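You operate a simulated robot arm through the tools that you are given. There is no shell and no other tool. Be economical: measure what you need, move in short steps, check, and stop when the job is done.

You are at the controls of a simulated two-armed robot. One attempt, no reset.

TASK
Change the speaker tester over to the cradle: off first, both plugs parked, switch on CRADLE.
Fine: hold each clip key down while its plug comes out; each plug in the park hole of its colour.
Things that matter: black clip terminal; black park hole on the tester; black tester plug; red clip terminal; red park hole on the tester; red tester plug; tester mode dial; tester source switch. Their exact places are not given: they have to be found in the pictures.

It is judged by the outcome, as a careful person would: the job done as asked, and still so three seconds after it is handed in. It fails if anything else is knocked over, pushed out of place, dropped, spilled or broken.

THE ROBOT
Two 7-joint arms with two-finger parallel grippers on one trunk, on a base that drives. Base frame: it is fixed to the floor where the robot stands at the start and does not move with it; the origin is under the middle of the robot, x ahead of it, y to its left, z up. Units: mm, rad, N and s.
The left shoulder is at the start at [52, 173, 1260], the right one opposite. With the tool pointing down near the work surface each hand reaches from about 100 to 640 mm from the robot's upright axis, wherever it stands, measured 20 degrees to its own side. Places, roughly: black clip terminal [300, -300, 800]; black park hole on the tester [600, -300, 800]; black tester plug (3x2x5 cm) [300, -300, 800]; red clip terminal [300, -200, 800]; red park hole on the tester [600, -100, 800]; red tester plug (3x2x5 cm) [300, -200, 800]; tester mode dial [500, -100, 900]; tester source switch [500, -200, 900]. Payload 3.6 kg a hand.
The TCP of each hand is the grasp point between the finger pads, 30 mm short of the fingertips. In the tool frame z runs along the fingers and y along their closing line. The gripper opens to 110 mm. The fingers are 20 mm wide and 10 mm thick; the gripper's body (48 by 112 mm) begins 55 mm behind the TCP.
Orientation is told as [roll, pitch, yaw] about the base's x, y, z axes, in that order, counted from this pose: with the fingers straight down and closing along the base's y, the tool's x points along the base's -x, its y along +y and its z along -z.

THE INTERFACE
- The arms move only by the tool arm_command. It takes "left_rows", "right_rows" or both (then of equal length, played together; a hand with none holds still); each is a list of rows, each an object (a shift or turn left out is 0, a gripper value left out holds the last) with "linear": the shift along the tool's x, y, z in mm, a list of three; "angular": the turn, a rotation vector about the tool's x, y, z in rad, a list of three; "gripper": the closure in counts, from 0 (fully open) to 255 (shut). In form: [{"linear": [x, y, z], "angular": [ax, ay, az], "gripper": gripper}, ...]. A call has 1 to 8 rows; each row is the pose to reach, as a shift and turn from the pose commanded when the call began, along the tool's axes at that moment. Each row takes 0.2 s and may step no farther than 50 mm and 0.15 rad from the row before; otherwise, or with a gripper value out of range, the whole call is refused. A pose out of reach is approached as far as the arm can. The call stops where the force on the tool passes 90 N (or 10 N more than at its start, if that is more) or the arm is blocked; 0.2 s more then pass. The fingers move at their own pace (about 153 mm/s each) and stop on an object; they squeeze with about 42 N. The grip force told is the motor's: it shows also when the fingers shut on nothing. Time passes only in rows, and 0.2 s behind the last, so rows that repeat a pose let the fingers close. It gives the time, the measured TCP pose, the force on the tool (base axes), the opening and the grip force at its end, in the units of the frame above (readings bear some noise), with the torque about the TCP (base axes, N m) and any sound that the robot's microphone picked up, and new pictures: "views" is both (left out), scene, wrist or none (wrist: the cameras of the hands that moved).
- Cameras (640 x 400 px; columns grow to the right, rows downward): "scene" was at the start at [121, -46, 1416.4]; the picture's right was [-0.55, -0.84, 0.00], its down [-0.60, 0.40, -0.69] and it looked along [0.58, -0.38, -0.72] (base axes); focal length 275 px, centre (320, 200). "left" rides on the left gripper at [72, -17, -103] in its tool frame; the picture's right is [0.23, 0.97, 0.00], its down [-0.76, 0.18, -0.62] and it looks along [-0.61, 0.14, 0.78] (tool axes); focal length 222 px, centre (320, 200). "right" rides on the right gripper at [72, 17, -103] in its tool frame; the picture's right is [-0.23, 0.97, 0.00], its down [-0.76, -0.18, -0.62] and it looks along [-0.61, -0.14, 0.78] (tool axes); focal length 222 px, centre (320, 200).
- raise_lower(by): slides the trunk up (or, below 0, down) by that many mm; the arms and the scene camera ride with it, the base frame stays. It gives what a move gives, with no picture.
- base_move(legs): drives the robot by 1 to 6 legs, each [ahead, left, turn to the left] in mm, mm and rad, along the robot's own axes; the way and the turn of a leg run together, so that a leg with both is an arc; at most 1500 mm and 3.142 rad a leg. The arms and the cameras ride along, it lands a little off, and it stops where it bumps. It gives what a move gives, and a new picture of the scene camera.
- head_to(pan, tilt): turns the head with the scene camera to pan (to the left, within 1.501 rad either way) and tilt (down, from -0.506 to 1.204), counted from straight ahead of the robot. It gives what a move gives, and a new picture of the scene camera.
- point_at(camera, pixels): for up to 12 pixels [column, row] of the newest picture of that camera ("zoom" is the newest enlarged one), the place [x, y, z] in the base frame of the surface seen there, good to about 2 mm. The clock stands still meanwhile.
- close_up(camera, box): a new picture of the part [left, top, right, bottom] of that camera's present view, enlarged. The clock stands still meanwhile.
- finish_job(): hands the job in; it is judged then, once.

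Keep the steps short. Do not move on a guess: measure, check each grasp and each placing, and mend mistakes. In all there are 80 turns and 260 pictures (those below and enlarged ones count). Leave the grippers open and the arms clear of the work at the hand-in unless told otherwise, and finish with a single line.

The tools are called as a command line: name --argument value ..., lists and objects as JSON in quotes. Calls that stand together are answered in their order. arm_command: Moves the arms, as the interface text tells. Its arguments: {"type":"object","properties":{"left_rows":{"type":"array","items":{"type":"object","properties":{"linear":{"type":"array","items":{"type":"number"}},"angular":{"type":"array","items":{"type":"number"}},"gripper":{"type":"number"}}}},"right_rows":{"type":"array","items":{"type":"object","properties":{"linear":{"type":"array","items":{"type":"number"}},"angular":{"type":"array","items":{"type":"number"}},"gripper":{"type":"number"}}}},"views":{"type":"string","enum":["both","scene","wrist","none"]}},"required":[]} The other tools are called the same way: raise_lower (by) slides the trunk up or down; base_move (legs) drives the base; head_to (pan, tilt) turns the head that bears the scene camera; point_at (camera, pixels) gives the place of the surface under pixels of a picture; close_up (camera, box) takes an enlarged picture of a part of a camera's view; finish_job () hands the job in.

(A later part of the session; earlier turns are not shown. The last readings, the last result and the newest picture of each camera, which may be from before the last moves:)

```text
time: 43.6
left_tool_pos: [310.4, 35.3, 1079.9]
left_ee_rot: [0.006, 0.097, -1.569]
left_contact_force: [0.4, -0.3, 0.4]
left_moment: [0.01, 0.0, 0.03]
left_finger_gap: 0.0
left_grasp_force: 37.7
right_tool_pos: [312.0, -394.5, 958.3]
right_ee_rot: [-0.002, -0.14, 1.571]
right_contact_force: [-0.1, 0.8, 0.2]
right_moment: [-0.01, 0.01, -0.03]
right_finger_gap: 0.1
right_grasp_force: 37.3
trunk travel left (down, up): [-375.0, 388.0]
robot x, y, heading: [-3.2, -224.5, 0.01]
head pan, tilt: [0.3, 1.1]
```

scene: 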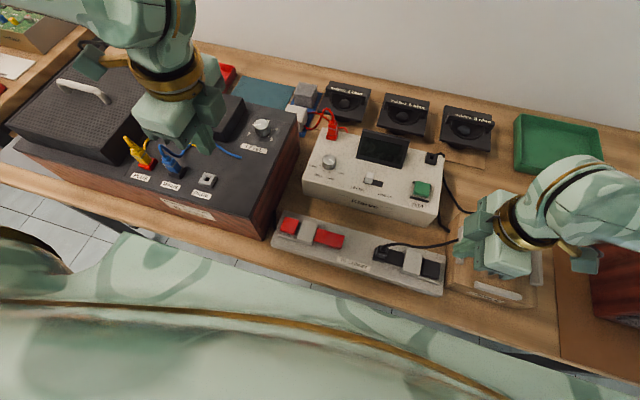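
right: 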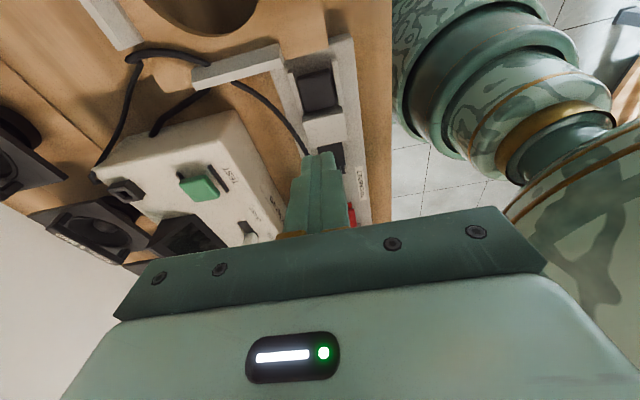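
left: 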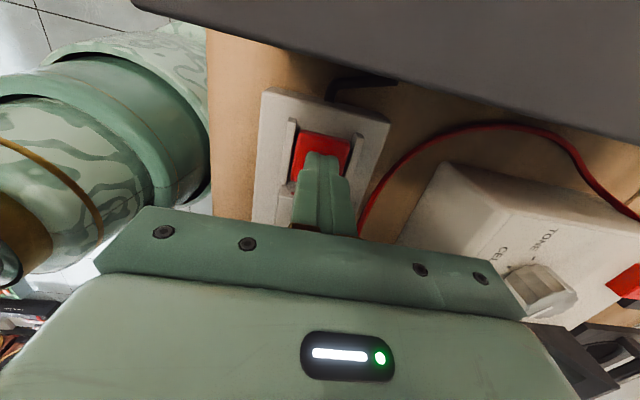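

Left hand goes above the black plug (about [314,−281], z≈985), levelled, fingers set to 58 mm.

arm_command --left_rows '[{"linear": [-46, 0, 0], "angular": [0, -0.05, 0], "gripper": 120}, {"linear": [-93, 1, 5], "angular": [0, -0.097, 0]}, {"linear": [-139, 2, 15], "angular": [0, -0.097, 0]}, {"linear": [-186, 3, 25], "angular": [0, -0.097, 0]}, {"linear": [-232, 4, 35], "angular": [0, -0.097, 0]}, {"linear": [-278, 4, 48], "angular": [0, -0.097, 0]}, {"linear": [-323, 4, 62], "angular": [0, -0.097, 0]}, {"linear": [-323, 4, 62], "angular": [0, -0.097, 0]}]' --views "both"

close_up --camera "left" --box '[220, 60, 460, 210]'

```text
time: 45.4
left_tool_pos: [316.7, -276.2, 987.8]
left_ee_rot: [0.007, -0.003, -1.568]
left_contact_force: [0.8, 0.1, -0.2]
left_moment: [-0.01, -0.01, 0.03]
left_finger_gap: 58.1
left_grasp_force: 0.0
right_tool_pos: [313.3, -393.2, 959.0]
right_ee_rot: [-0.003, -0.139, 1.57]
right_contact_force: [-0.5, -0.1, 0.3]
right_moment: [-0.02, -0.02, -0.01]
right_finger_gap: 0.0
right_grasp_force: 37.3
trunk travel left (down, up): [-375.0, 388.0]
robot x, y, heading: [1.7, -223.9, 0.003]
head pan, tilt: [0.3, 1.1]
```

scene: 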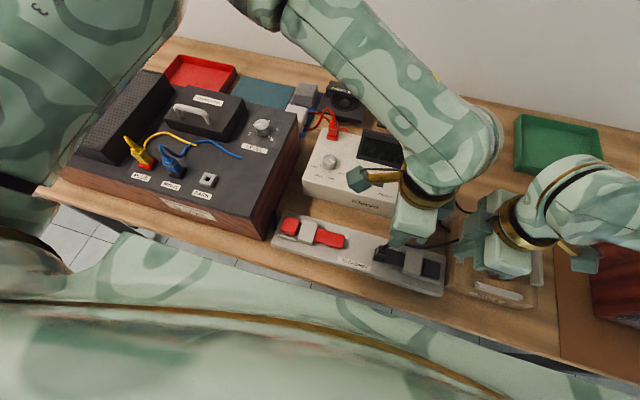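
left: 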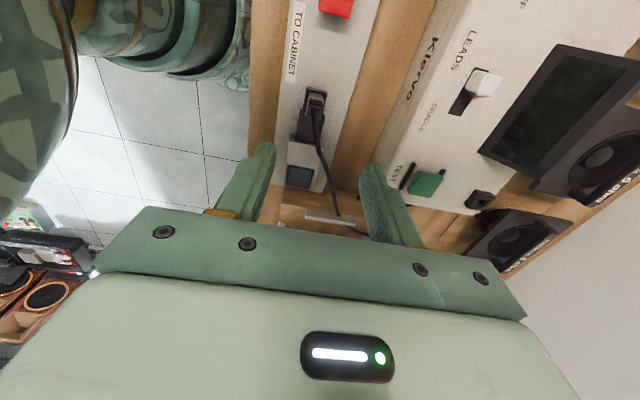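

```text
2.67 times, centred on (340, 135) of left
```

zoom: 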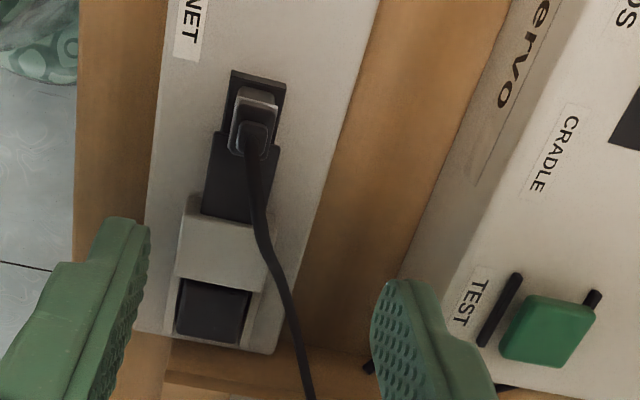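

point_at --camera "zoom" --pixels '[[256, 95], [258, 115], [238, 108], [274, 112], [252, 145], [256, 160], [272, 255], [300, 350], [212, 310], [215, 245]]'

```text
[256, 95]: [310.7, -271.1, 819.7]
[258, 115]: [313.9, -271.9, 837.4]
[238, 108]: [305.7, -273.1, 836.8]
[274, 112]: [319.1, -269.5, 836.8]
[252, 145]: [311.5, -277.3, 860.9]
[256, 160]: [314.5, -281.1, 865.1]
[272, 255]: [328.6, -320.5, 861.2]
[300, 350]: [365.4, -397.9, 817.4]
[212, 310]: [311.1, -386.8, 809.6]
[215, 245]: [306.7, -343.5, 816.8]
```

Black plug centre ≈[313,−280.5]. Descending the left hand around it.

arm_command --left_rows '[{"linear": [-4, -3.5, 45]}, {"linear": [-4, -3.5, 85]}, {"linear": [-4, -3.5, 115]}, {"linear": [-4, -3.5, 139]}, {"linear": [-4, -3.5, 139]}]' --views "both"

close_up --camera "left" --box '[220, 60, 460, 210]'

```text
time: 46.6
left_tool_pos: [311.8, -283.0, 849.3]
left_ee_rot: [0.006, -0.001, -1.57]
left_contact_force: [-0.1, 0.1, -0.5]
left_moment: [0.03, 0.0, 0.02]
left_finger_gap: 57.9
left_grasp_force: 0.0
right_tool_pos: [312.6, -393.4, 958.2]
right_ee_rot: [-0.003, -0.139, 1.569]
right_contact_force: [0.1, -0.3, 0.3]
right_moment: [0.01, 0.0, 0.04]
right_finger_gap: 0.0
right_grasp_force: 37.4
trunk travel left (down, up): [-375.0, 388.0]
robot x, y, heading: [-1.0, -222.2, 0.003]
head pan, tilt: [0.3, 1.1]
```

scene: 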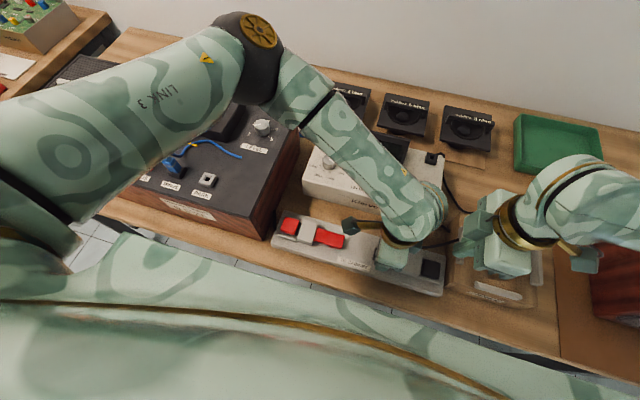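
left: 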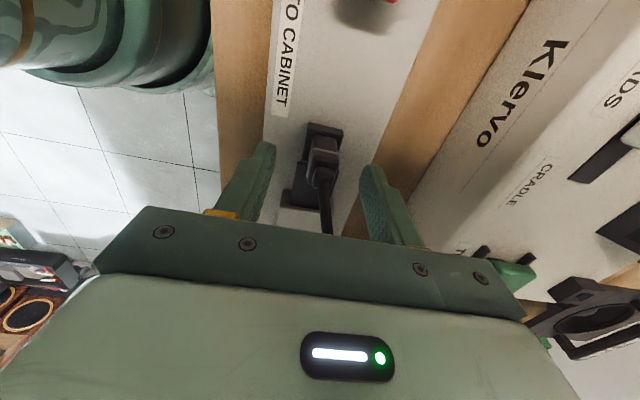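

```text
2.67 times, centred on (340, 135) of left
```

zoom: 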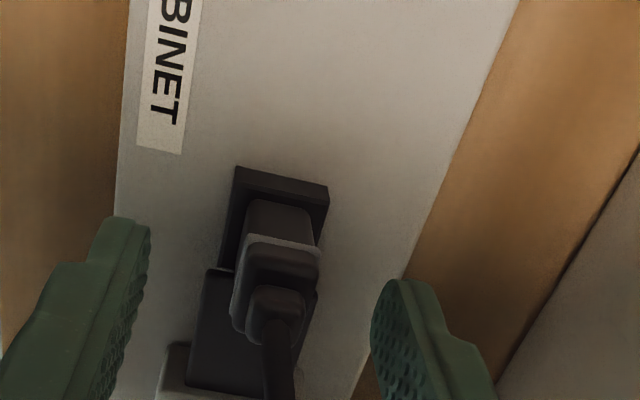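

Left shifts +2.5 mm in y and closes; right lowers to just above the black key.

arm_command --left_rows '[{"linear": [2.5, 0, 0], "gripper": 170}, {"linear": [2.5, 0, 0], "gripper": 255}, {"linear": [2.5, 0, 0]}, {"linear": [2.5, 0, 0]}, {"linear": [2.5, 0, 0]}]' --right_rows '[{"linear": [7, 0, 40]}, {"linear": [13, 0, 80]}, {"linear": [18, 0, 100]}, {"linear": [18, 0, 108]}, {"linear": [18, 0, 108]}]' --views "both"

close_up --camera "right" --box '[220, 60, 460, 210]'

```text
time: 47.8
left_tool_pos: [310.6, -281.7, 848.0]
left_ee_rot: [0.004, 0.0, -1.569]
left_contact_force: [0.1, -0.8, -0.4]
left_moment: [-0.04, -0.04, -0.02]
left_finger_gap: 15.6
left_grasp_force: 41.8
right_tool_pos: [312.4, -398.0, 848.0]
right_ee_rot: [-0.003, -0.139, 1.57]
right_contact_force: [1.0, -0.3, -0.6]
right_moment: [-0.01, 0.0, 0.02]
right_finger_gap: 0.1
right_grasp_force: 37.3
trunk travel left (down, up): [-375.0, 388.0]
robot x, y, heading: [-0.6, -226.4, 0.007]
head pan, tilt: [0.3, 1.1]
```

scene: 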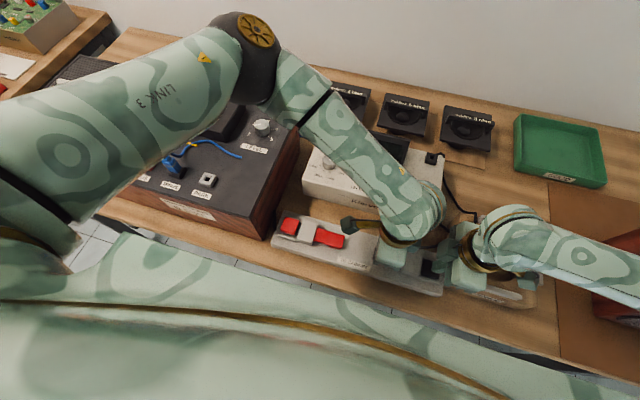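
right: 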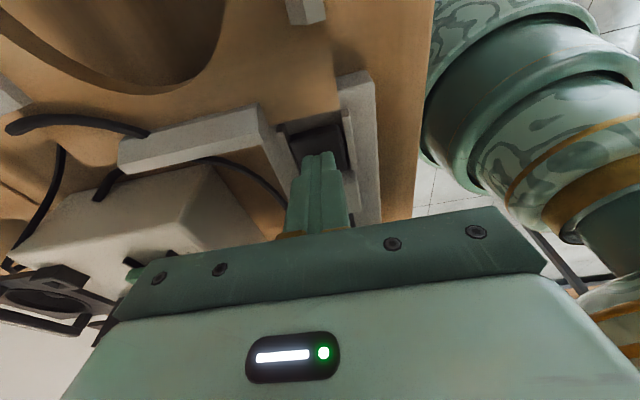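
left: 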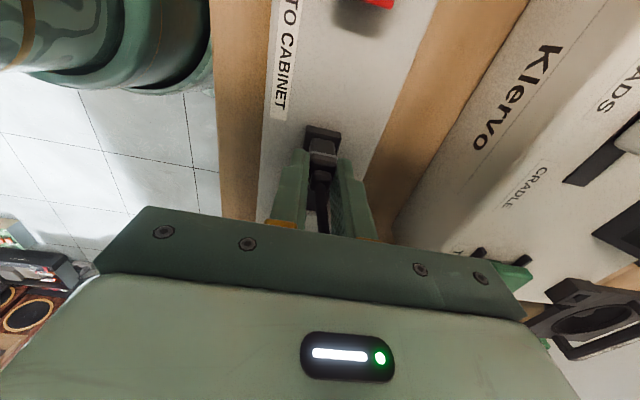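

```text
2.67 times, centred on (340, 135) of right
```

zoom: 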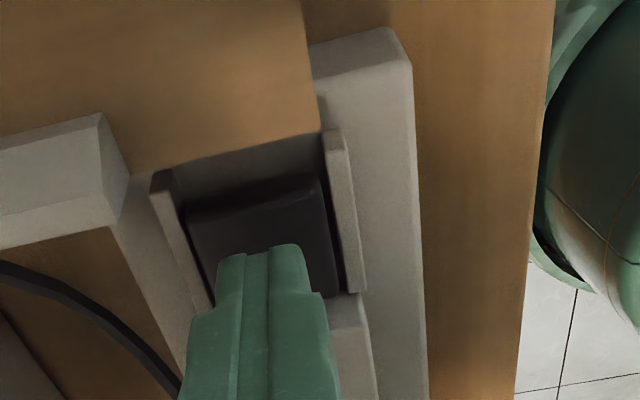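

Both ready: plug gripped (15.6 mm). Pressing the black key.

arm_command --right_rows '[{"linear": [0, 0, 6]}, {"linear": [0, 0, 10]}, {"linear": [0, 0, 13]}, {"linear": [0, 0, 16]}, {"linear": [0, 0, 17.5]}, {"linear": [0, 0, 17.5]}]' --views "wrist"

close_up --camera "right" --box '[220, 60, 460, 210]'

point_at --camera "zoom" --pixels '[[220, 215], [300, 200], [315, 230], [345, 220], [165, 190]]'

```text
time: 49.2
left_tool_pos: [311.0, -281.0, 849.7]
left_ee_rot: [0.008, 0.0, -1.568]
left_contact_force: [3.0, 0.1, 0.6]
left_moment: [0.0, -0.17, 0.0]
left_finger_gap: 15.6
left_grasp_force: 41.9
right_tool_pos: [313.2, -395.1, 834.8]
right_ee_rot: [-0.01, -0.14, 1.569]
right_contact_force: [-2.4, -15.0, 45.8]
right_moment: [-0.74, 0.08, 0.05]
right_finger_gap: 0.0
right_grasp_force: 38.1
trunk travel left (down, up): [-375.0, 388.0]
robot x, y, heading: [0.4, -225.1, -0.001]
head pan, tilt: [0.3, 1.1]
```

right: 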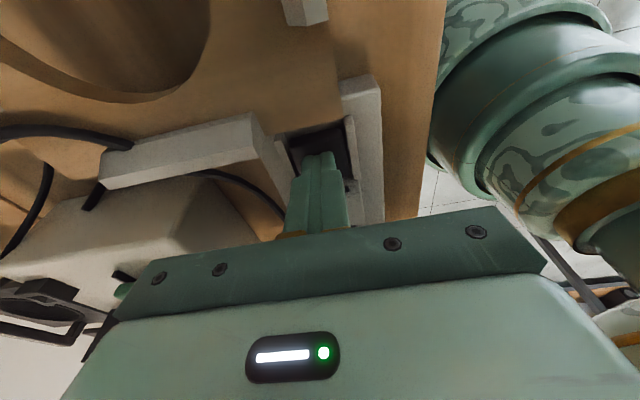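

```text
2.67 times, centred on (340, 135) of right
```

zoom: 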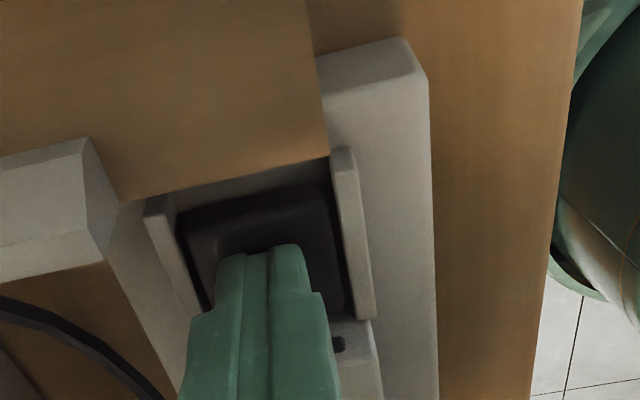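

```text
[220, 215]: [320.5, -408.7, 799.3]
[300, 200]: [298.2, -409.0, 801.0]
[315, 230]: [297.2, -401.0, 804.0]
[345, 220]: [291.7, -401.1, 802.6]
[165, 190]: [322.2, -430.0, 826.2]
```

Key is down (45 N). Pulling the black plug up 65 mm while holding.

arm_command --left_rows '[{"linear": [0, 0, -6]}, {"linear": [0, 0, -14]}, {"linear": [0, 0, -24]}, {"linear": [0, 0, -36]}, {"linear": [0, 0, -50]}, {"linear": [0, 0, -65]}, {"linear": [0, 0, -65]}]' --views "both"

close_up --camera "left" --box '[220, 60, 460, 210]'

```text
time: 50.8
left_tool_pos: [312.5, -280.6, 915.1]
left_ee_rot: [0.01, 0.0, -1.571]
left_contact_force: [-0.5, 0.9, -1.8]
left_moment: [-0.01, -0.01, 0.0]
left_finger_gap: 15.7
left_grasp_force: 42.1
right_tool_pos: [312.0, -395.0, 834.4]
right_ee_rot: [-0.01, -0.138, 1.569]
right_contact_force: [3.8, -19.5, 57.3]
right_moment: [-0.9, -0.11, 0.12]
right_finger_gap: 0.0
right_grasp_force: 37.6
trunk travel left (down, up): [-375.0, 388.0]
robot x, y, heading: [0.7, -222.0, 0.005]
head pan, tilt: [0.3, 1.1]
```

scene: 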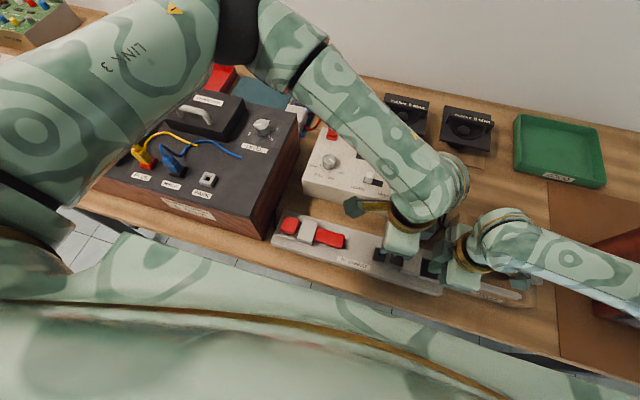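
left: 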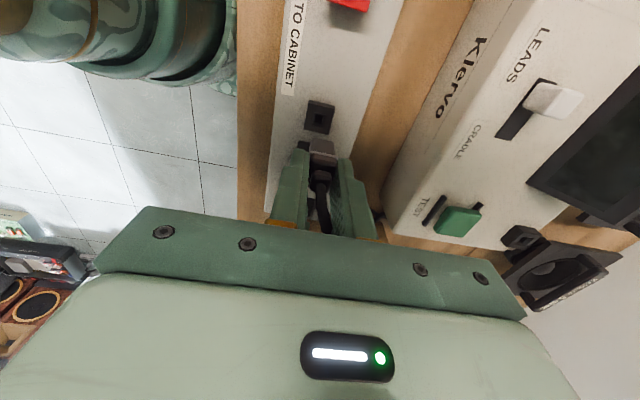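

```text
2.67 times, centred on (340, 135) of left
```

zoom: 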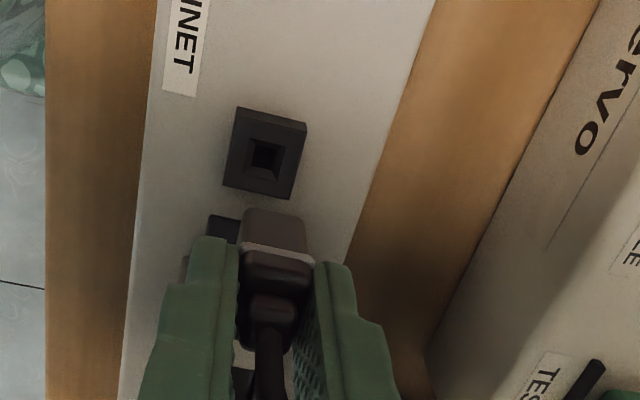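

Black plug is out; hole reference at zoom (265,158). Measuring, then left moves to +y and up, right releases the key and rises.

point_at --camera "zoom" --pixels '[[265, 158], [244, 152], [287, 158], [262, 180], [268, 130], [242, 125], [285, 190]]'

arm_command --left_rows '[{"linear": [10, 0, -10]}, {"linear": [30, 0, -25]}, {"linear": [45, 0, -45]}, {"linear": [45, 0, -65]}]' --right_rows '[{"linear": [0, 0, -5]}, {"linear": [0, 0, -15]}, {"linear": [0, 0, -40]}, {"linear": [0, 0, -70]}]' --views "both"

```text
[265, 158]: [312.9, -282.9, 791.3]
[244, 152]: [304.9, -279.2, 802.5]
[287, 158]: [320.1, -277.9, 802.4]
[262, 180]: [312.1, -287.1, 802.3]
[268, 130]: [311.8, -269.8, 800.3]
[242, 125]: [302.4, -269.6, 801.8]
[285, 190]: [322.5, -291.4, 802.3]
```

```text
time: 51.8
left_tool_pos: [309.6, -236.1, 979.9]
left_ee_rot: [0.006, -0.001, -1.57]
left_contact_force: [-1.3, 0.1, -0.8]
left_moment: [0.01, 0.0, 0.02]
left_finger_gap: 15.6
left_grasp_force: 41.8
right_tool_pos: [313.7, -406.4, 901.9]
right_ee_rot: [-0.002, -0.137, 1.57]
right_contact_force: [0.6, 0.3, -0.3]
right_moment: [0.0, -0.03, -0.02]
right_finger_gap: 0.0
right_grasp_force: 37.2
trunk travel left (down, up): [-375.0, 388.0]
robot x, y, heading: [3.7, -221.7, 0.001]
head pan, tilt: [0.3, 1.1]
```

scene: 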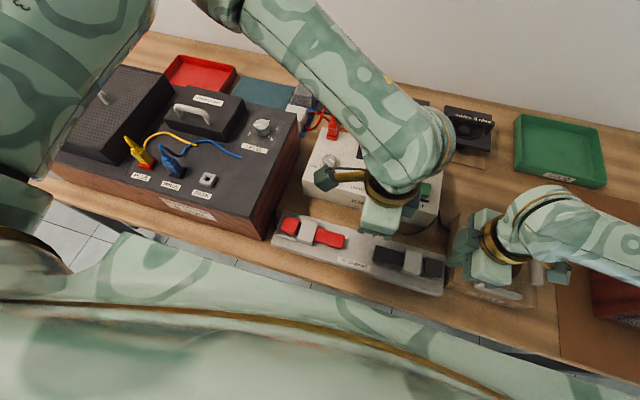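
right: 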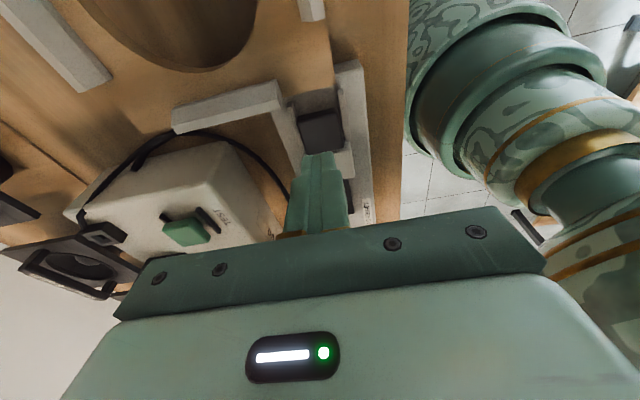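
left: 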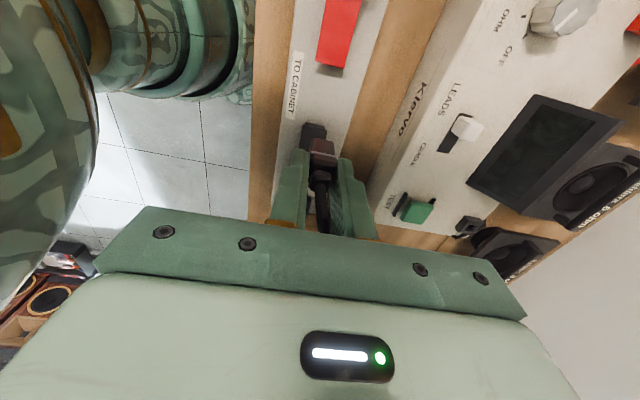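

Raising the right arm well up, and carrying the left with the plug forward over the tester, before the base moves.

arm_command --left_rows '[{"linear": [2, 38, -5]}, {"linear": [4, 76, -8]}, {"linear": [6, 114, -8]}, {"linear": [8, 152, -8]}, {"linear": [10, 190, -8]}, {"linear": [10, 190, -8]}]' --right_rows '[{"linear": [-6, 0, -40]}, {"linear": [-12, 0, -80]}, {"linear": [-18, 0, -120]}, {"linear": [-24, 0, -160]}, {"linear": [-30, 0, -200]}, {"linear": [-36, 0, -240]}]' --views "scene"

head_to --pan -0.7 --tilt 0.8

```text
time: 53.2
left_tool_pos: [502.8, -224.1, 987.9]
left_ee_rot: [0.005, -0.002, -1.57]
left_contact_force: [1.0, -0.5, -1.1]
left_moment: [-0.01, 0.0, 0.02]
left_finger_gap: 15.2
left_grasp_force: 42.4
right_tool_pos: [310.4, -402.7, 1145.4]
right_ee_rot: [-0.004, -0.138, 1.57]
right_contact_force: [-1.3, 0.6, 0.1]
right_moment: [0.01, -0.02, 0.01]
right_finger_gap: 0.0
right_grasp_force: 37.5
trunk travel left (down, up): [-375.0, 388.0]
robot x, y, heading: [2.4, -219.9, 0.004]
head pan, tilt: [0.3, 1.1]
```

scene: 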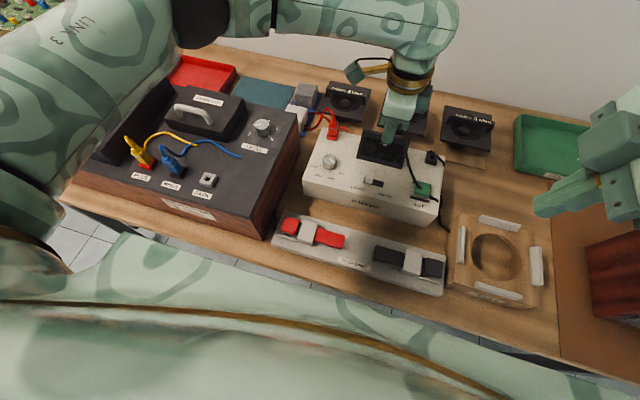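

```text
time: 54.5
left_tool_pos: [502.8, -224.7, 989.1]
left_ee_rot: [0.004, 0.001, -1.568]
left_contact_force: [0.3, -0.8, 0.1]
left_moment: [0.02, 0.0, -0.01]
left_finger_gap: 15.9
left_grasp_force: 42.1
right_tool_pos: [311.3, -402.0, 1144.1]
right_ee_rot: [-0.001, -0.141, 1.569]
right_contact_force: [1.0, -0.7, 0.4]
right_moment: [0.0, 0.01, 0.02]
right_finger_gap: 0.2
right_grasp_force: 37.8
trunk travel left (down, up): [-375.0, 388.0]
robot x, y, heading: [2.6, -222.6, 0.005]
head pan, tilt: [-0.7, 0.799]
```

scene: 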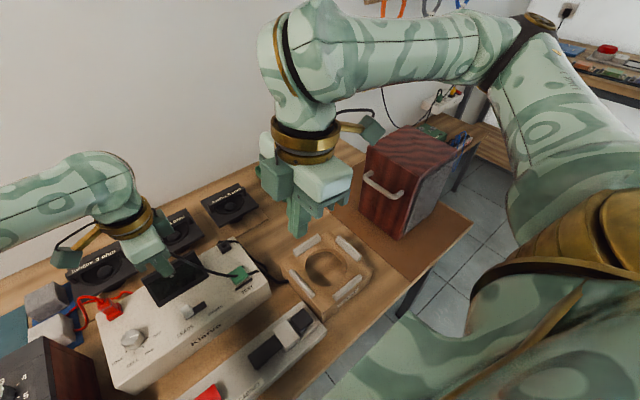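

point_at --camera "scene" --pixels '[[510, 60], [540, 180], [470, 65], [400, 75], [415, 140], [470, 140], [500, 130], [600, 60], [590, 95]]'

```text
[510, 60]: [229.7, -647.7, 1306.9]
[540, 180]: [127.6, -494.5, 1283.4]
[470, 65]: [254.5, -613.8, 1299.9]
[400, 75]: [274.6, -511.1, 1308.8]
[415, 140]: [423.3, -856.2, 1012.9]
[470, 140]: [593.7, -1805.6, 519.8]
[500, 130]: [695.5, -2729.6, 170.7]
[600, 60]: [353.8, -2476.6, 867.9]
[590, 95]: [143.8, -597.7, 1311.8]
```

Elbow is at z≈1300, well above everything. Driving 126 mm right.

base_move --legs '[[0, -126, 0]]'

head_to --pan 0.0 --tilt 0.95

```text
time: 55.7
left_tool_pos: [503.7, -353.9, 988.9]
left_ee_rot: [0.004, -0.001, -1.571]
left_contact_force: [-0.4, -0.1, -0.4]
left_moment: [0.03, -0.01, -0.01]
left_finger_gap: 15.8
left_grasp_force: 42.1
right_tool_pos: [310.6, -530.7, 1144.9]
right_ee_rot: [-0.004, -0.139, 1.57]
right_contact_force: [0.1, -0.6, 0.1]
right_moment: [0.03, 0.0, 0.01]
right_finger_gap: 0.0
right_grasp_force: 37.7
trunk travel left (down, up): [-375.0, 388.0]
robot x, y, heading: [2.6, -353.4, -0.001]
head pan, tilt: [-0.7, 0.799]
```

scene: 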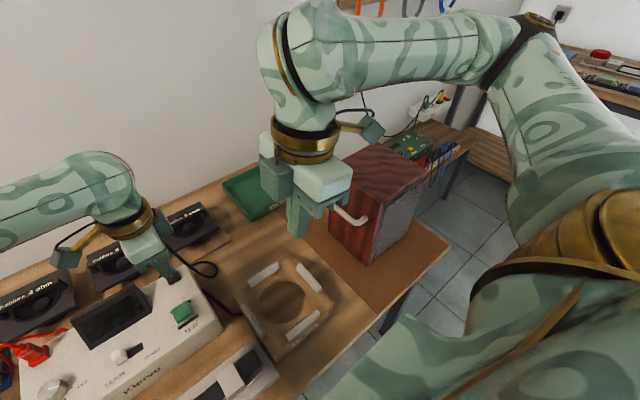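

```text
time: 56.8
left_tool_pos: [503.9, -351.9, 988.1]
left_ee_rot: [0.006, 0.0, -1.568]
left_contact_force: [-0.8, 0.1, 0.0]
left_moment: [-0.02, -0.01, 0.01]
left_finger_gap: 15.7
left_grasp_force: 41.3
right_tool_pos: [311.0, -530.4, 1143.7]
right_ee_rot: [-0.002, -0.14, 1.571]
right_contact_force: [0.2, 0.2, -0.4]
right_moment: [-0.02, -0.06, 0.0]
right_finger_gap: 0.0
right_grasp_force: 38.2
trunk travel left (down, up): [-375.0, 388.0]
robot x, y, heading: [-2.1, -348.3, 0.001]
head pan, tilt: [0.0, 0.949]
```

scene: 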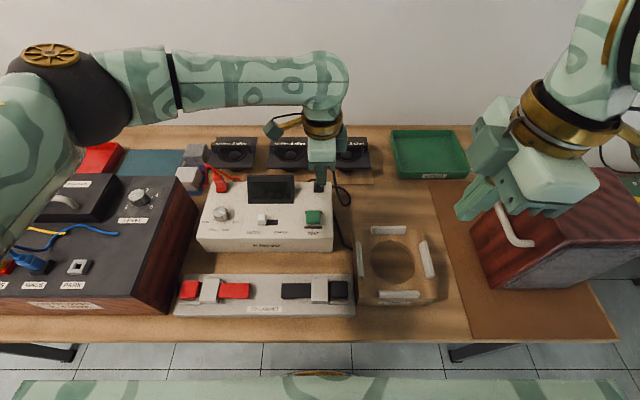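

Left moves above the black park hole at z≈964 and looks.

arm_command --left_rows '[{"linear": [-1, 32, 0]}, {"linear": [-2, 63, 0]}, {"linear": [-2, 63, 24]}, {"linear": [-2, 63, 24]}]' --views "wrist"

close_up --camera "left" --box '[220, 60, 460, 210]'

```text
time: 57.8
left_tool_pos: [565.7, -353.8, 964.8]
left_ee_rot: [0.005, 0.001, -1.57]
left_contact_force: [-0.1, -0.3, -1.2]
left_moment: [-0.01, 0.0, 0.0]
left_finger_gap: 15.8
left_grasp_force: 41.8
right_tool_pos: [312.0, -529.6, 1143.6]
right_ee_rot: [-0.004, -0.141, 1.572]
right_contact_force: [0.4, 0.6, 0.0]
right_moment: [-0.02, 0.01, 0.01]
right_finger_gap: 0.0
right_grasp_force: 37.5
trunk travel left (down, up): [-375.0, 388.0]
robot x, y, heading: [2.7, -350.0, 0.001]
head pan, tilt: [0.0, 0.949]
```

left: 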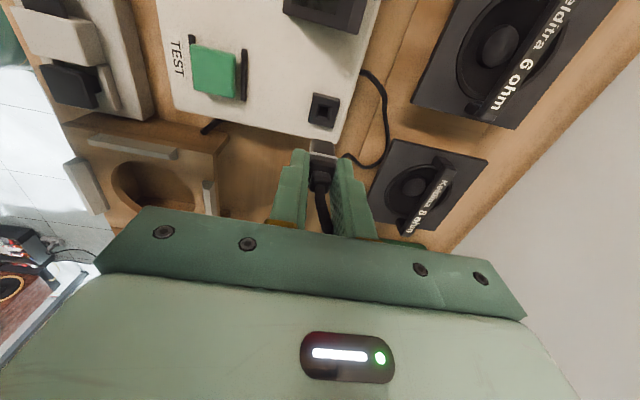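

```text
2.67 times, centred on (340, 135) of left
```

zoom: 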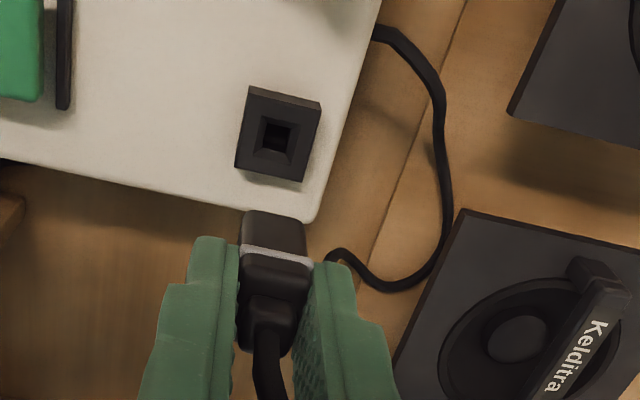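

point_at --camera "zoom" --pixels '[[256, 131], [299, 137], [274, 160], [280, 112], [254, 105], [297, 170]]'

```text
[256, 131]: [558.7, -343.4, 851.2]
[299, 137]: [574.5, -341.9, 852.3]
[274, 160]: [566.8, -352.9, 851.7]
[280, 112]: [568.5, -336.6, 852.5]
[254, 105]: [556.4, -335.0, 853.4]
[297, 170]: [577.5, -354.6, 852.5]
```

Both estimates agree: shift +1.3 mm x, +7.5 mm y.

arm_command --left_rows '[{"linear": [7.5, 1.3, 0]}, {"linear": [7.5, 1.3, 0]}, {"linear": [7.5, 1.3, 0]}]' --views "none"

close_up --camera "left" --box '[220, 60, 460, 210]'

```text
time: 58.6
left_tool_pos: [567.2, -346.8, 964.2]
left_ee_rot: [0.006, 0.0, -1.568]
left_contact_force: [0.6, 0.4, -0.7]
left_moment: [-0.04, 0.04, 0.02]
left_finger_gap: 15.6
left_grasp_force: 42.2
right_tool_pos: [311.4, -529.8, 1146.1]
right_ee_rot: [-0.002, -0.138, 1.571]
right_contact_force: [0.1, 0.3, 0.6]
right_moment: [0.0, 0.0, -0.03]
right_finger_gap: 0.0
right_grasp_force: 37.7
trunk travel left (down, up): [-375.0, 388.0]
robot x, y, heading: [-0.2, -349.4, 0.0]
head pan, tilt: [0.0, 0.949]
```

```text
2.67 times, centred on (340, 135) of left
```

zoom: 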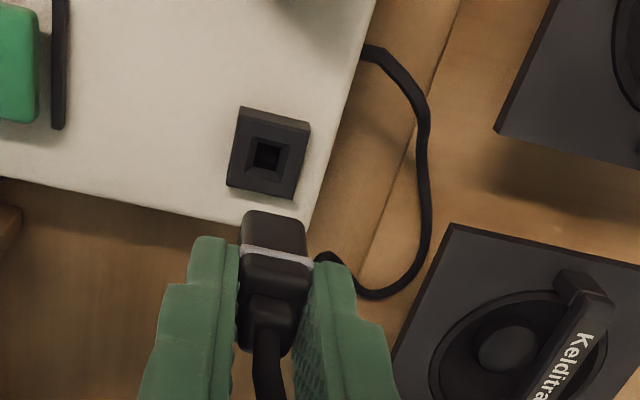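

Nearly exact; +0.8 mm in x, then lower to z≈911.

arm_command --left_rows '[{"linear": [0.3, 0.8, 0]}, {"linear": [0.3, 0.8, 25]}, {"linear": [0.3, 0.8, 42]}, {"linear": [0.3, 0.8, 53]}, {"linear": [0.3, 0.8, 53]}]' --views "scene"

close_up --camera "scene" --box '[288, 165, 352, 205]'

close_up --camera "left" --box '[260, 90, 388, 170]'

```text
time: 59.8
left_tool_pos: [569.4, -343.2, 911.7]
left_ee_rot: [0.007, 0.0, -1.567]
left_contact_force: [0.0, -1.4, -0.1]
left_moment: [-0.02, -0.01, 0.01]
left_finger_gap: 15.9
left_grasp_force: 42.0
right_tool_pos: [310.7, -529.5, 1144.6]
right_ee_rot: [-0.005, -0.14, 1.57]
right_contact_force: [0.0, 0.0, 0.1]
right_moment: [0.01, 0.02, -0.01]
right_finger_gap: 0.2
right_grasp_force: 38.0
trunk travel left (down, up): [-375.0, 388.0]
robot x, y, heading: [-0.2, -350.3, 0.001]
head pan, tilt: [0.0, 0.949]
```

scene: 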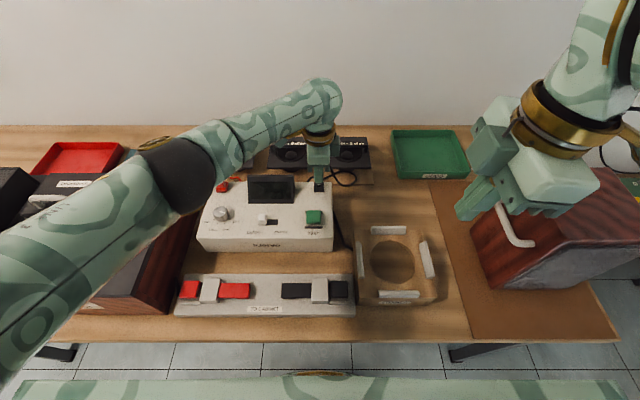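

```text
10.00 times, centred on (320, 185) of scene
```

zoom: 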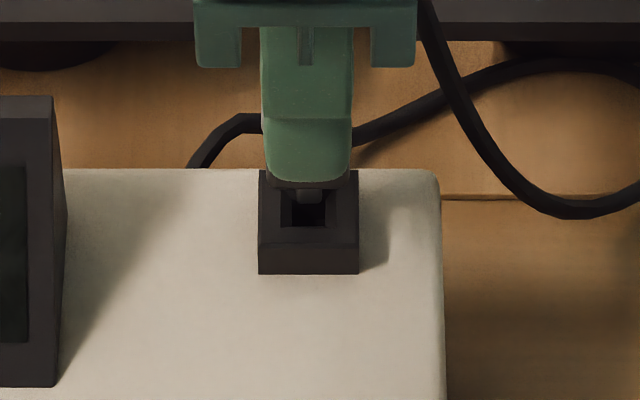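

```text
5.00 times, centred on (324, 130) of left
```

zoom: 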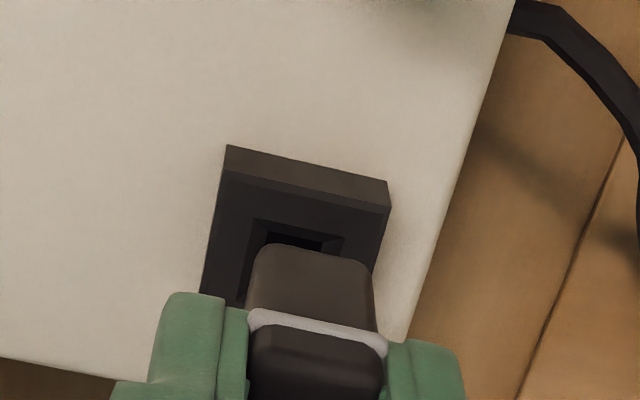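

Prong sits over the hole mouth within ~1 mm. Trim −0.8 mm x, +0.7 mm y, and lower.

arm_command --left_rows '[{"linear": [0.7, -0.8, 2]}, {"linear": [0.7, -0.8, 5]}, {"linear": [0.7, -0.8, 8]}, {"linear": [0.7, -0.8, 11]}, {"linear": [0.7, -0.8, 13]}, {"linear": [0.7, -0.8, 13]}]' --views "none"

close_up --camera "scene" --box '[288, 165, 352, 205]'

close_up --camera "left" --box '[260, 90, 388, 170]'

```text
time: 61.2
left_tool_pos: [567.9, -345.3, 898.7]
left_ee_rot: [0.007, -0.001, -1.568]
left_contact_force: [-4.6, 0.3, 0.0]
left_moment: [0.0, 0.29, -0.02]
left_finger_gap: 15.7
left_grasp_force: 42.1
right_tool_pos: [311.3, -530.2, 1145.1]
right_ee_rot: [-0.002, -0.141, 1.571]
right_contact_force: [1.1, -0.3, -0.2]
right_moment: [0.03, -0.01, -0.02]
right_finger_gap: 0.0
right_grasp_force: 37.6
trunk travel left (down, up): [-375.0, 388.0]
robot x, y, heading: [-0.2, -349.5, 0.003]
head pan, tilt: [0.0, 0.949]
```

```text
10.00 times, centred on (320, 185) of scene
```

zoom: 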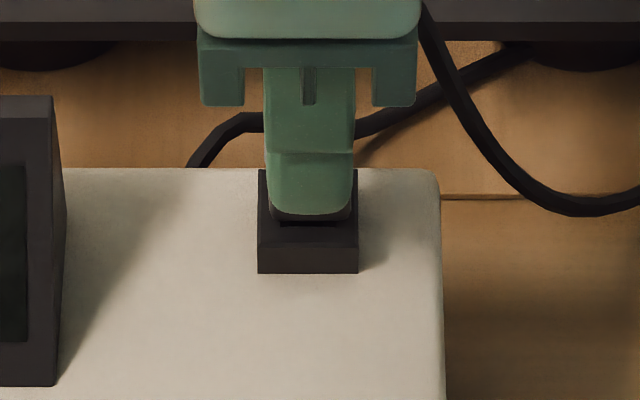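

```text
5.00 times, centred on (324, 130) of left
```

zoom: 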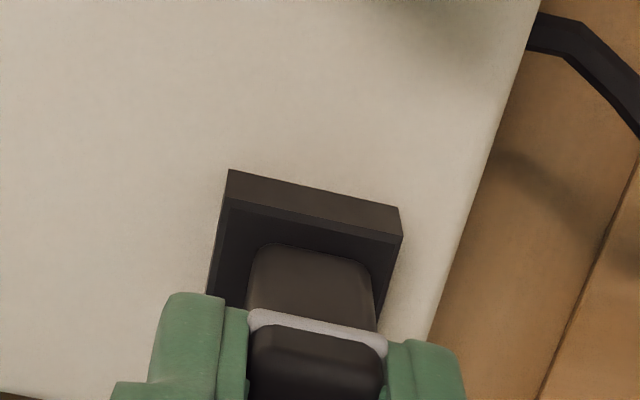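

Inserted with little force. Extra push to seat, then check.

arm_command --left_rows '[{"linear": [0, 0, 2]}, {"linear": [0, 0, 4]}, {"linear": [0, 0, 5]}, {"linear": [0, 0, 5]}]' --views "none"

```text
time: 62.2
left_tool_pos: [566.7, -346.4, 898.0]
left_ee_rot: [0.013, -0.001, -1.568]
left_contact_force: [-0.1, 1.6, 31.8]
left_moment: [0.34, 0.2, -0.02]
left_finger_gap: 15.3
left_grasp_force: 42.7
right_tool_pos: [308.1, -528.3, 1146.2]
right_ee_rot: [-0.006, -0.139, 1.57]
right_contact_force: [-0.5, 0.3, 0.0]
right_moment: [0.0, 0.02, 0.02]
right_finger_gap: 0.0
right_grasp_force: 37.3
trunk travel left (down, up): [-375.0, 388.0]
robot x, y, heading: [1.2, -349.4, 0.002]
head pan, tilt: [0.0, 0.949]
```

Seated. Release and rise.

arm_command --left_rows '[{"linear": [0, 0, 1.5]}, {"linear": [0, 0, 1.5], "gripper": 150}, {"linear": [0, 0, 1.5], "gripper": 150}, {"linear": [0, 0, -30]}, {"linear": [0, 0, -75]}, {"linear": [0, 0, -110]}]' --views "both"

close_up --camera "scene" --box '[192, 160, 352, 260]'

```text
time: 63.6
left_tool_pos: [567.1, -345.9, 1004.7]
left_ee_rot: [0.006, -0.003, -1.566]
left_contact_force: [-1.0, 0.5, -0.6]
left_moment: [-0.03, 0.01, 0.02]
left_finger_gap: 45.1
left_grasp_force: 0.0
right_tool_pos: [310.0, -530.2, 1144.0]
right_ee_rot: [-0.002, -0.138, 1.57]
right_contact_force: [0.0, 0.0, 0.2]
right_moment: [-0.05, 0.02, 0.0]
right_finger_gap: 0.0
right_grasp_force: 37.9
trunk travel left (down, up): [-375.0, 388.0]
robot x, y, heading: [-2.8, -348.7, 0.002]
head pan, tilt: [0.0, 0.949]
```

scene: 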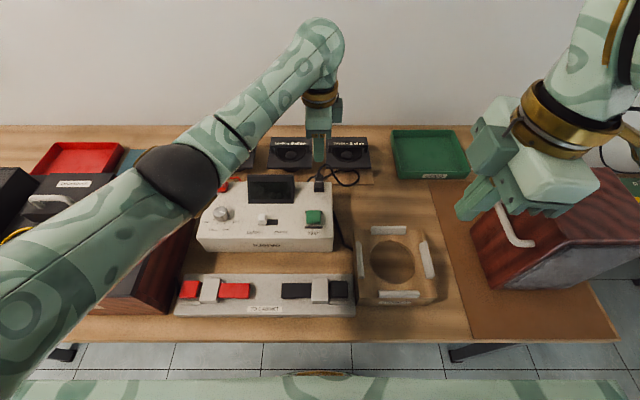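
left: 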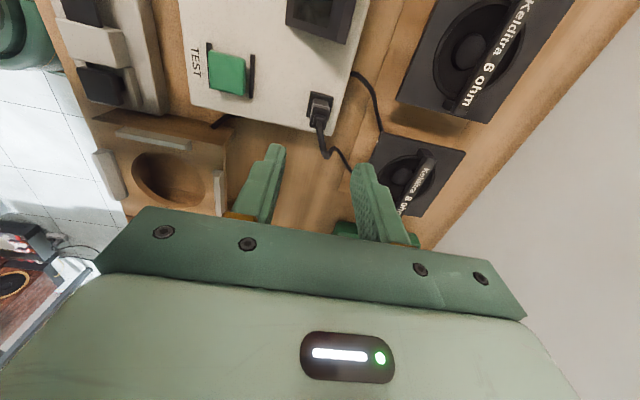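

```text
4.00 times, centred on (272, 210) of scene
```

zoom: 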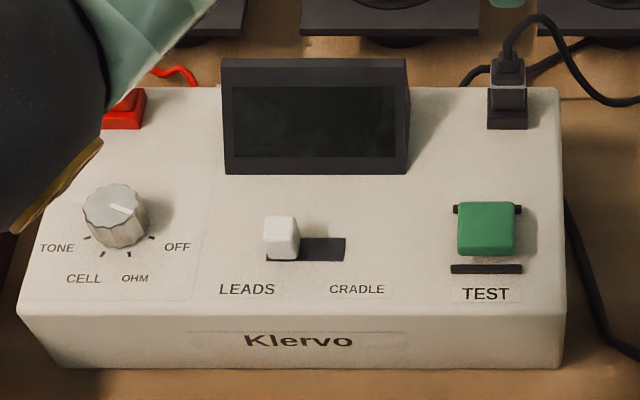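

Both plugs parked. Next the switch (cap near [464,−216], LEADS side, to be pushed to −y). First left hand back to x≈465 with z≈1030, closing, then base left 127 mm.

arm_command --left_rows '[{"linear": [0, -34, -10], "gripper": 255}, {"linear": [0, -68, -20]}, {"linear": [0, -102, -28]}, {"linear": [0, -102, -28]}]' --views "none"

base_move --legs '[[0, 127, 0]]'

close_up --camera "scene" --box '[240, 160, 400, 260]'

close_up --camera "left" --box '[160, 0, 480, 200]'

```text
time: 64.6
left_tool_pos: [465.5, -343.6, 1032.5]
left_ee_rot: [0.006, 0.0, -1.568]
left_contact_force: [-0.2, -0.3, 0.0]
left_moment: [0.0, -0.01, 0.03]
left_finger_gap: 0.3
left_grasp_force: 37.5
right_tool_pos: [312.8, -530.8, 1144.3]
right_ee_rot: [-0.001, -0.14, 1.571]
right_contact_force: [-0.7, -0.8, 0.3]
right_moment: [0.0, 0.02, 0.03]
right_finger_gap: 0.0
right_grasp_force: 37.9
trunk travel left (down, up): [-375.0, 388.0]
robot x, y, heading: [-0.6, -351.2, -0.003]
head pan, tilt: [0.0, 0.949]
```

```text
time: 65.9
left_tool_pos: [464.4, -220.0, 1031.6]
left_ee_rot: [0.005, 0.0, -1.571]
left_contact_force: [-0.3, 0.1, 0.3]
left_moment: [-0.03, -0.01, -0.02]
left_finger_gap: 0.2
left_grasp_force: 37.6
right_tool_pos: [309.9, -403.5, 1143.9]
right_ee_rot: [-0.003, -0.139, 1.568]
right_contact_force: [1.1, -0.2, -0.9]
right_moment: [-0.05, -0.02, 0.02]
right_finger_gap: 0.0
right_grasp_force: 37.6
trunk travel left (down, up): [-375.0, 388.0]
robot x, y, heading: [-3.7, -227.0, -0.002]
head pan, tilt: [0.0, 0.949]
```

scene: 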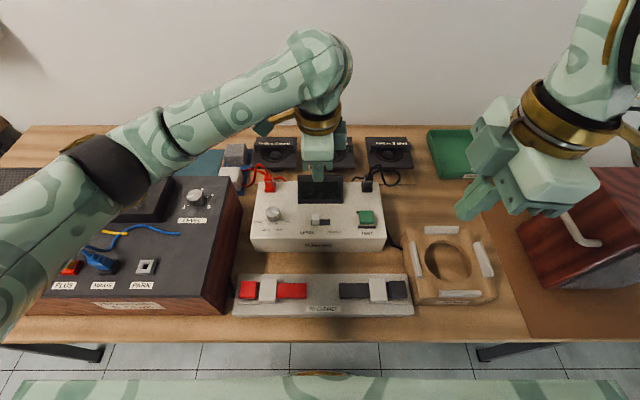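

```text
4.00 times, centred on (320, 210) of scene
```

zoom: 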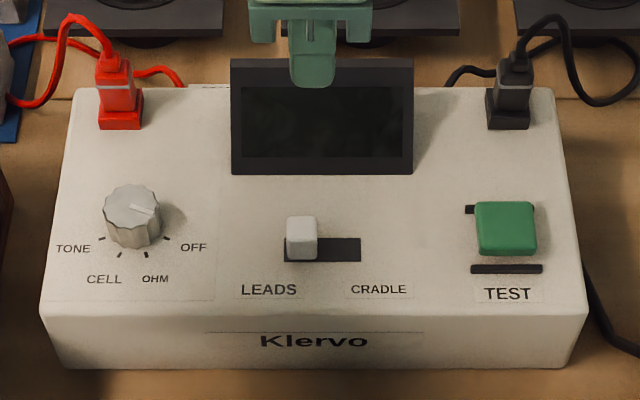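

```text
2.00 times, centred on (320, 100) of left
```

zoom: 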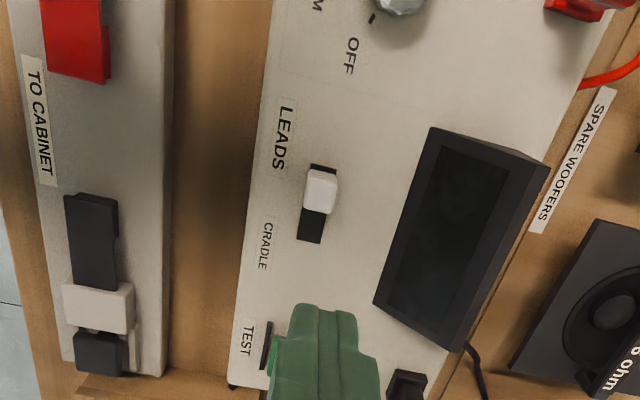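

Both plugs stand well in their holes. Measuring the switch cap and display.

point_at --camera "zoom" --pixels '[[321, 178], [320, 195], [322, 205], [308, 190], [311, 238], [323, 166], [376, 302], [432, 130]]'

close_up --camera "scene" --box '[300, 205, 348, 235]'

point_at --camera "zoom" --pixels '[[155, 130], [205, 130], [255, 130], [200, 200], [155, 110], [400, 180], [140, 170]]'

```text
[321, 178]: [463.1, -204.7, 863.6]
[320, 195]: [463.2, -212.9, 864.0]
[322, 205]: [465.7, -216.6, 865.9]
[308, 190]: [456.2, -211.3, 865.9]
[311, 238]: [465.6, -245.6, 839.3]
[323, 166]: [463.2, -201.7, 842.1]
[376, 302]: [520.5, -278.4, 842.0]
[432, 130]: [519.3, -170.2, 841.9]
```

```text
13.33 times, centred on (324, 220) of scene
```

zoom: 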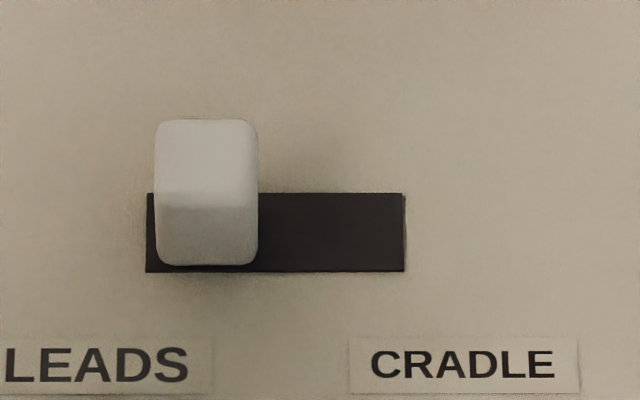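

```text
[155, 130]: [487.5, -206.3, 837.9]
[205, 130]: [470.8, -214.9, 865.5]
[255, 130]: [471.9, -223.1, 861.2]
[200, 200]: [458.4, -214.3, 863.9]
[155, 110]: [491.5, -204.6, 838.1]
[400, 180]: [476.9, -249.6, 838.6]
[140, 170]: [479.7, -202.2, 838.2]
```

Cap spans y −205…−222, x 456…471, top 865. Left goes to y≈−182 (+y side of the cap) and down to tips ≈846.

arm_command --left_rows '[{"linear": [38, 0, 0]}, {"linear": [38, 0, 45]}, {"linear": [38, 0, 90]}, {"linear": [38, 0, 130]}, {"linear": [38, 0, 155]}, {"linear": [38, 0, 155]}]' --views "both"

close_up --camera "scene" --box '[280, 180, 376, 240]'

```text
time: 67.3
left_tool_pos: [464.8, -183.6, 876.5]
left_ee_rot: [0.005, 0.0, -1.57]
left_contact_force: [-0.2, 0.0, -0.5]
left_moment: [-0.05, 0.01, 0.0]
left_finger_gap: 0.2
left_grasp_force: 37.8
right_tool_pos: [309.7, -405.2, 1144.5]
right_ee_rot: [-0.006, -0.14, 1.567]
right_contact_force: [0.1, -0.1, -0.3]
right_moment: [-0.02, -0.03, -0.01]
right_finger_gap: 0.0
right_grasp_force: 37.7
trunk travel left (down, up): [-375.0, 388.0]
robot x, y, heading: [1.4, -224.3, -0.004]
head pan, tilt: [0.0, 0.949]
```

scene: 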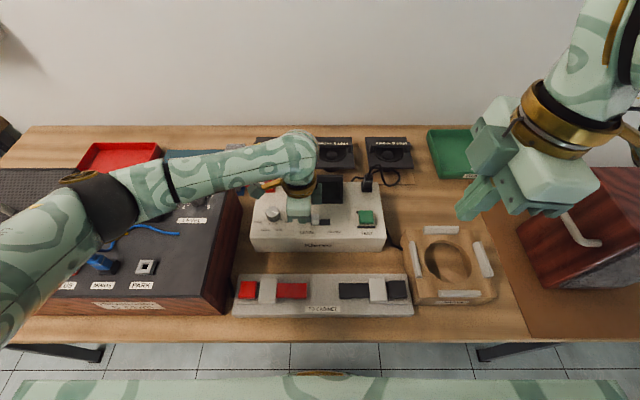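
left: 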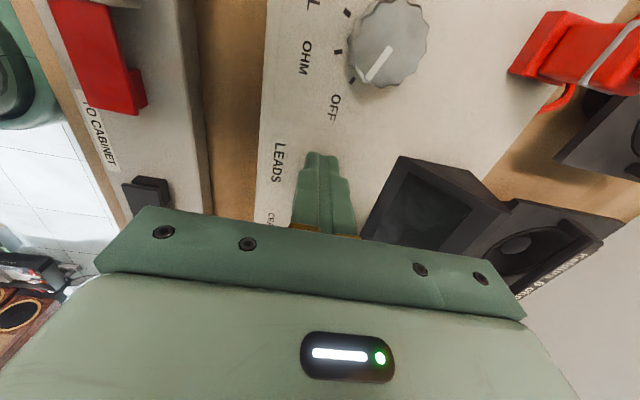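

```text
6.67 times, centred on (328, 210) of scene
```

zoom: 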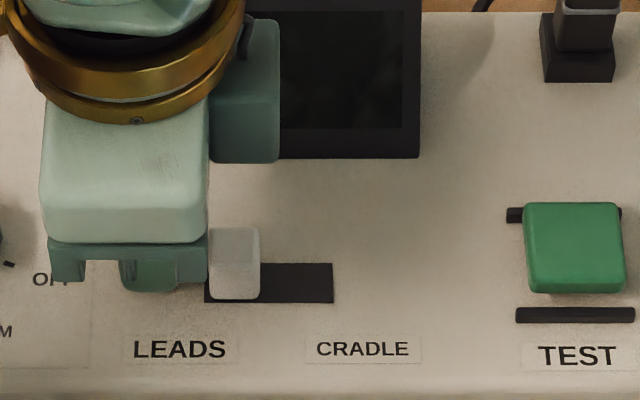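

Beside the cap. Pushing toward CRADLE (−y) in small steps.

arm_command --left_rows '[{"linear": [-8, 0, 0]}, {"linear": [-14, 0, 0]}, {"linear": [-20, 0, 0]}, {"linear": [-26, 0, 0]}, {"linear": [-31, 0, 0]}, {"linear": [-36, 0, 0]}, {"linear": [-36, 0, 0]}]' --views "none"

close_up --camera "scene" --box '[280, 180, 376, 240]'

```text
time: 68.9
left_tool_pos: [466.2, -218.3, 878.3]
left_ee_rot: [0.009, 0.001, -1.57]
left_contact_force: [-0.5, 3.5, 0.6]
left_moment: [0.06, 0.0, 0.04]
left_finger_gap: 0.1
left_grasp_force: 37.4
right_tool_pos: [310.5, -405.2, 1144.1]
right_ee_rot: [-0.005, -0.137, 1.567]
right_contact_force: [0.6, 0.3, -0.2]
right_moment: [-0.03, -0.01, -0.03]
right_finger_gap: 0.0
right_grasp_force: 38.2
trunk travel left (down, up): [-375.0, 388.0]
robot x, y, heading: [0.4, -221.0, -0.0]
head pan, tilt: [0.0, 0.949]
```

```text
6.67 times, centred on (328, 210) of scene
```

zoom: 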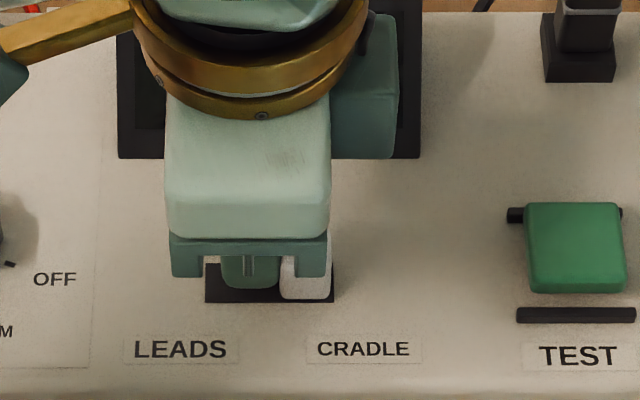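

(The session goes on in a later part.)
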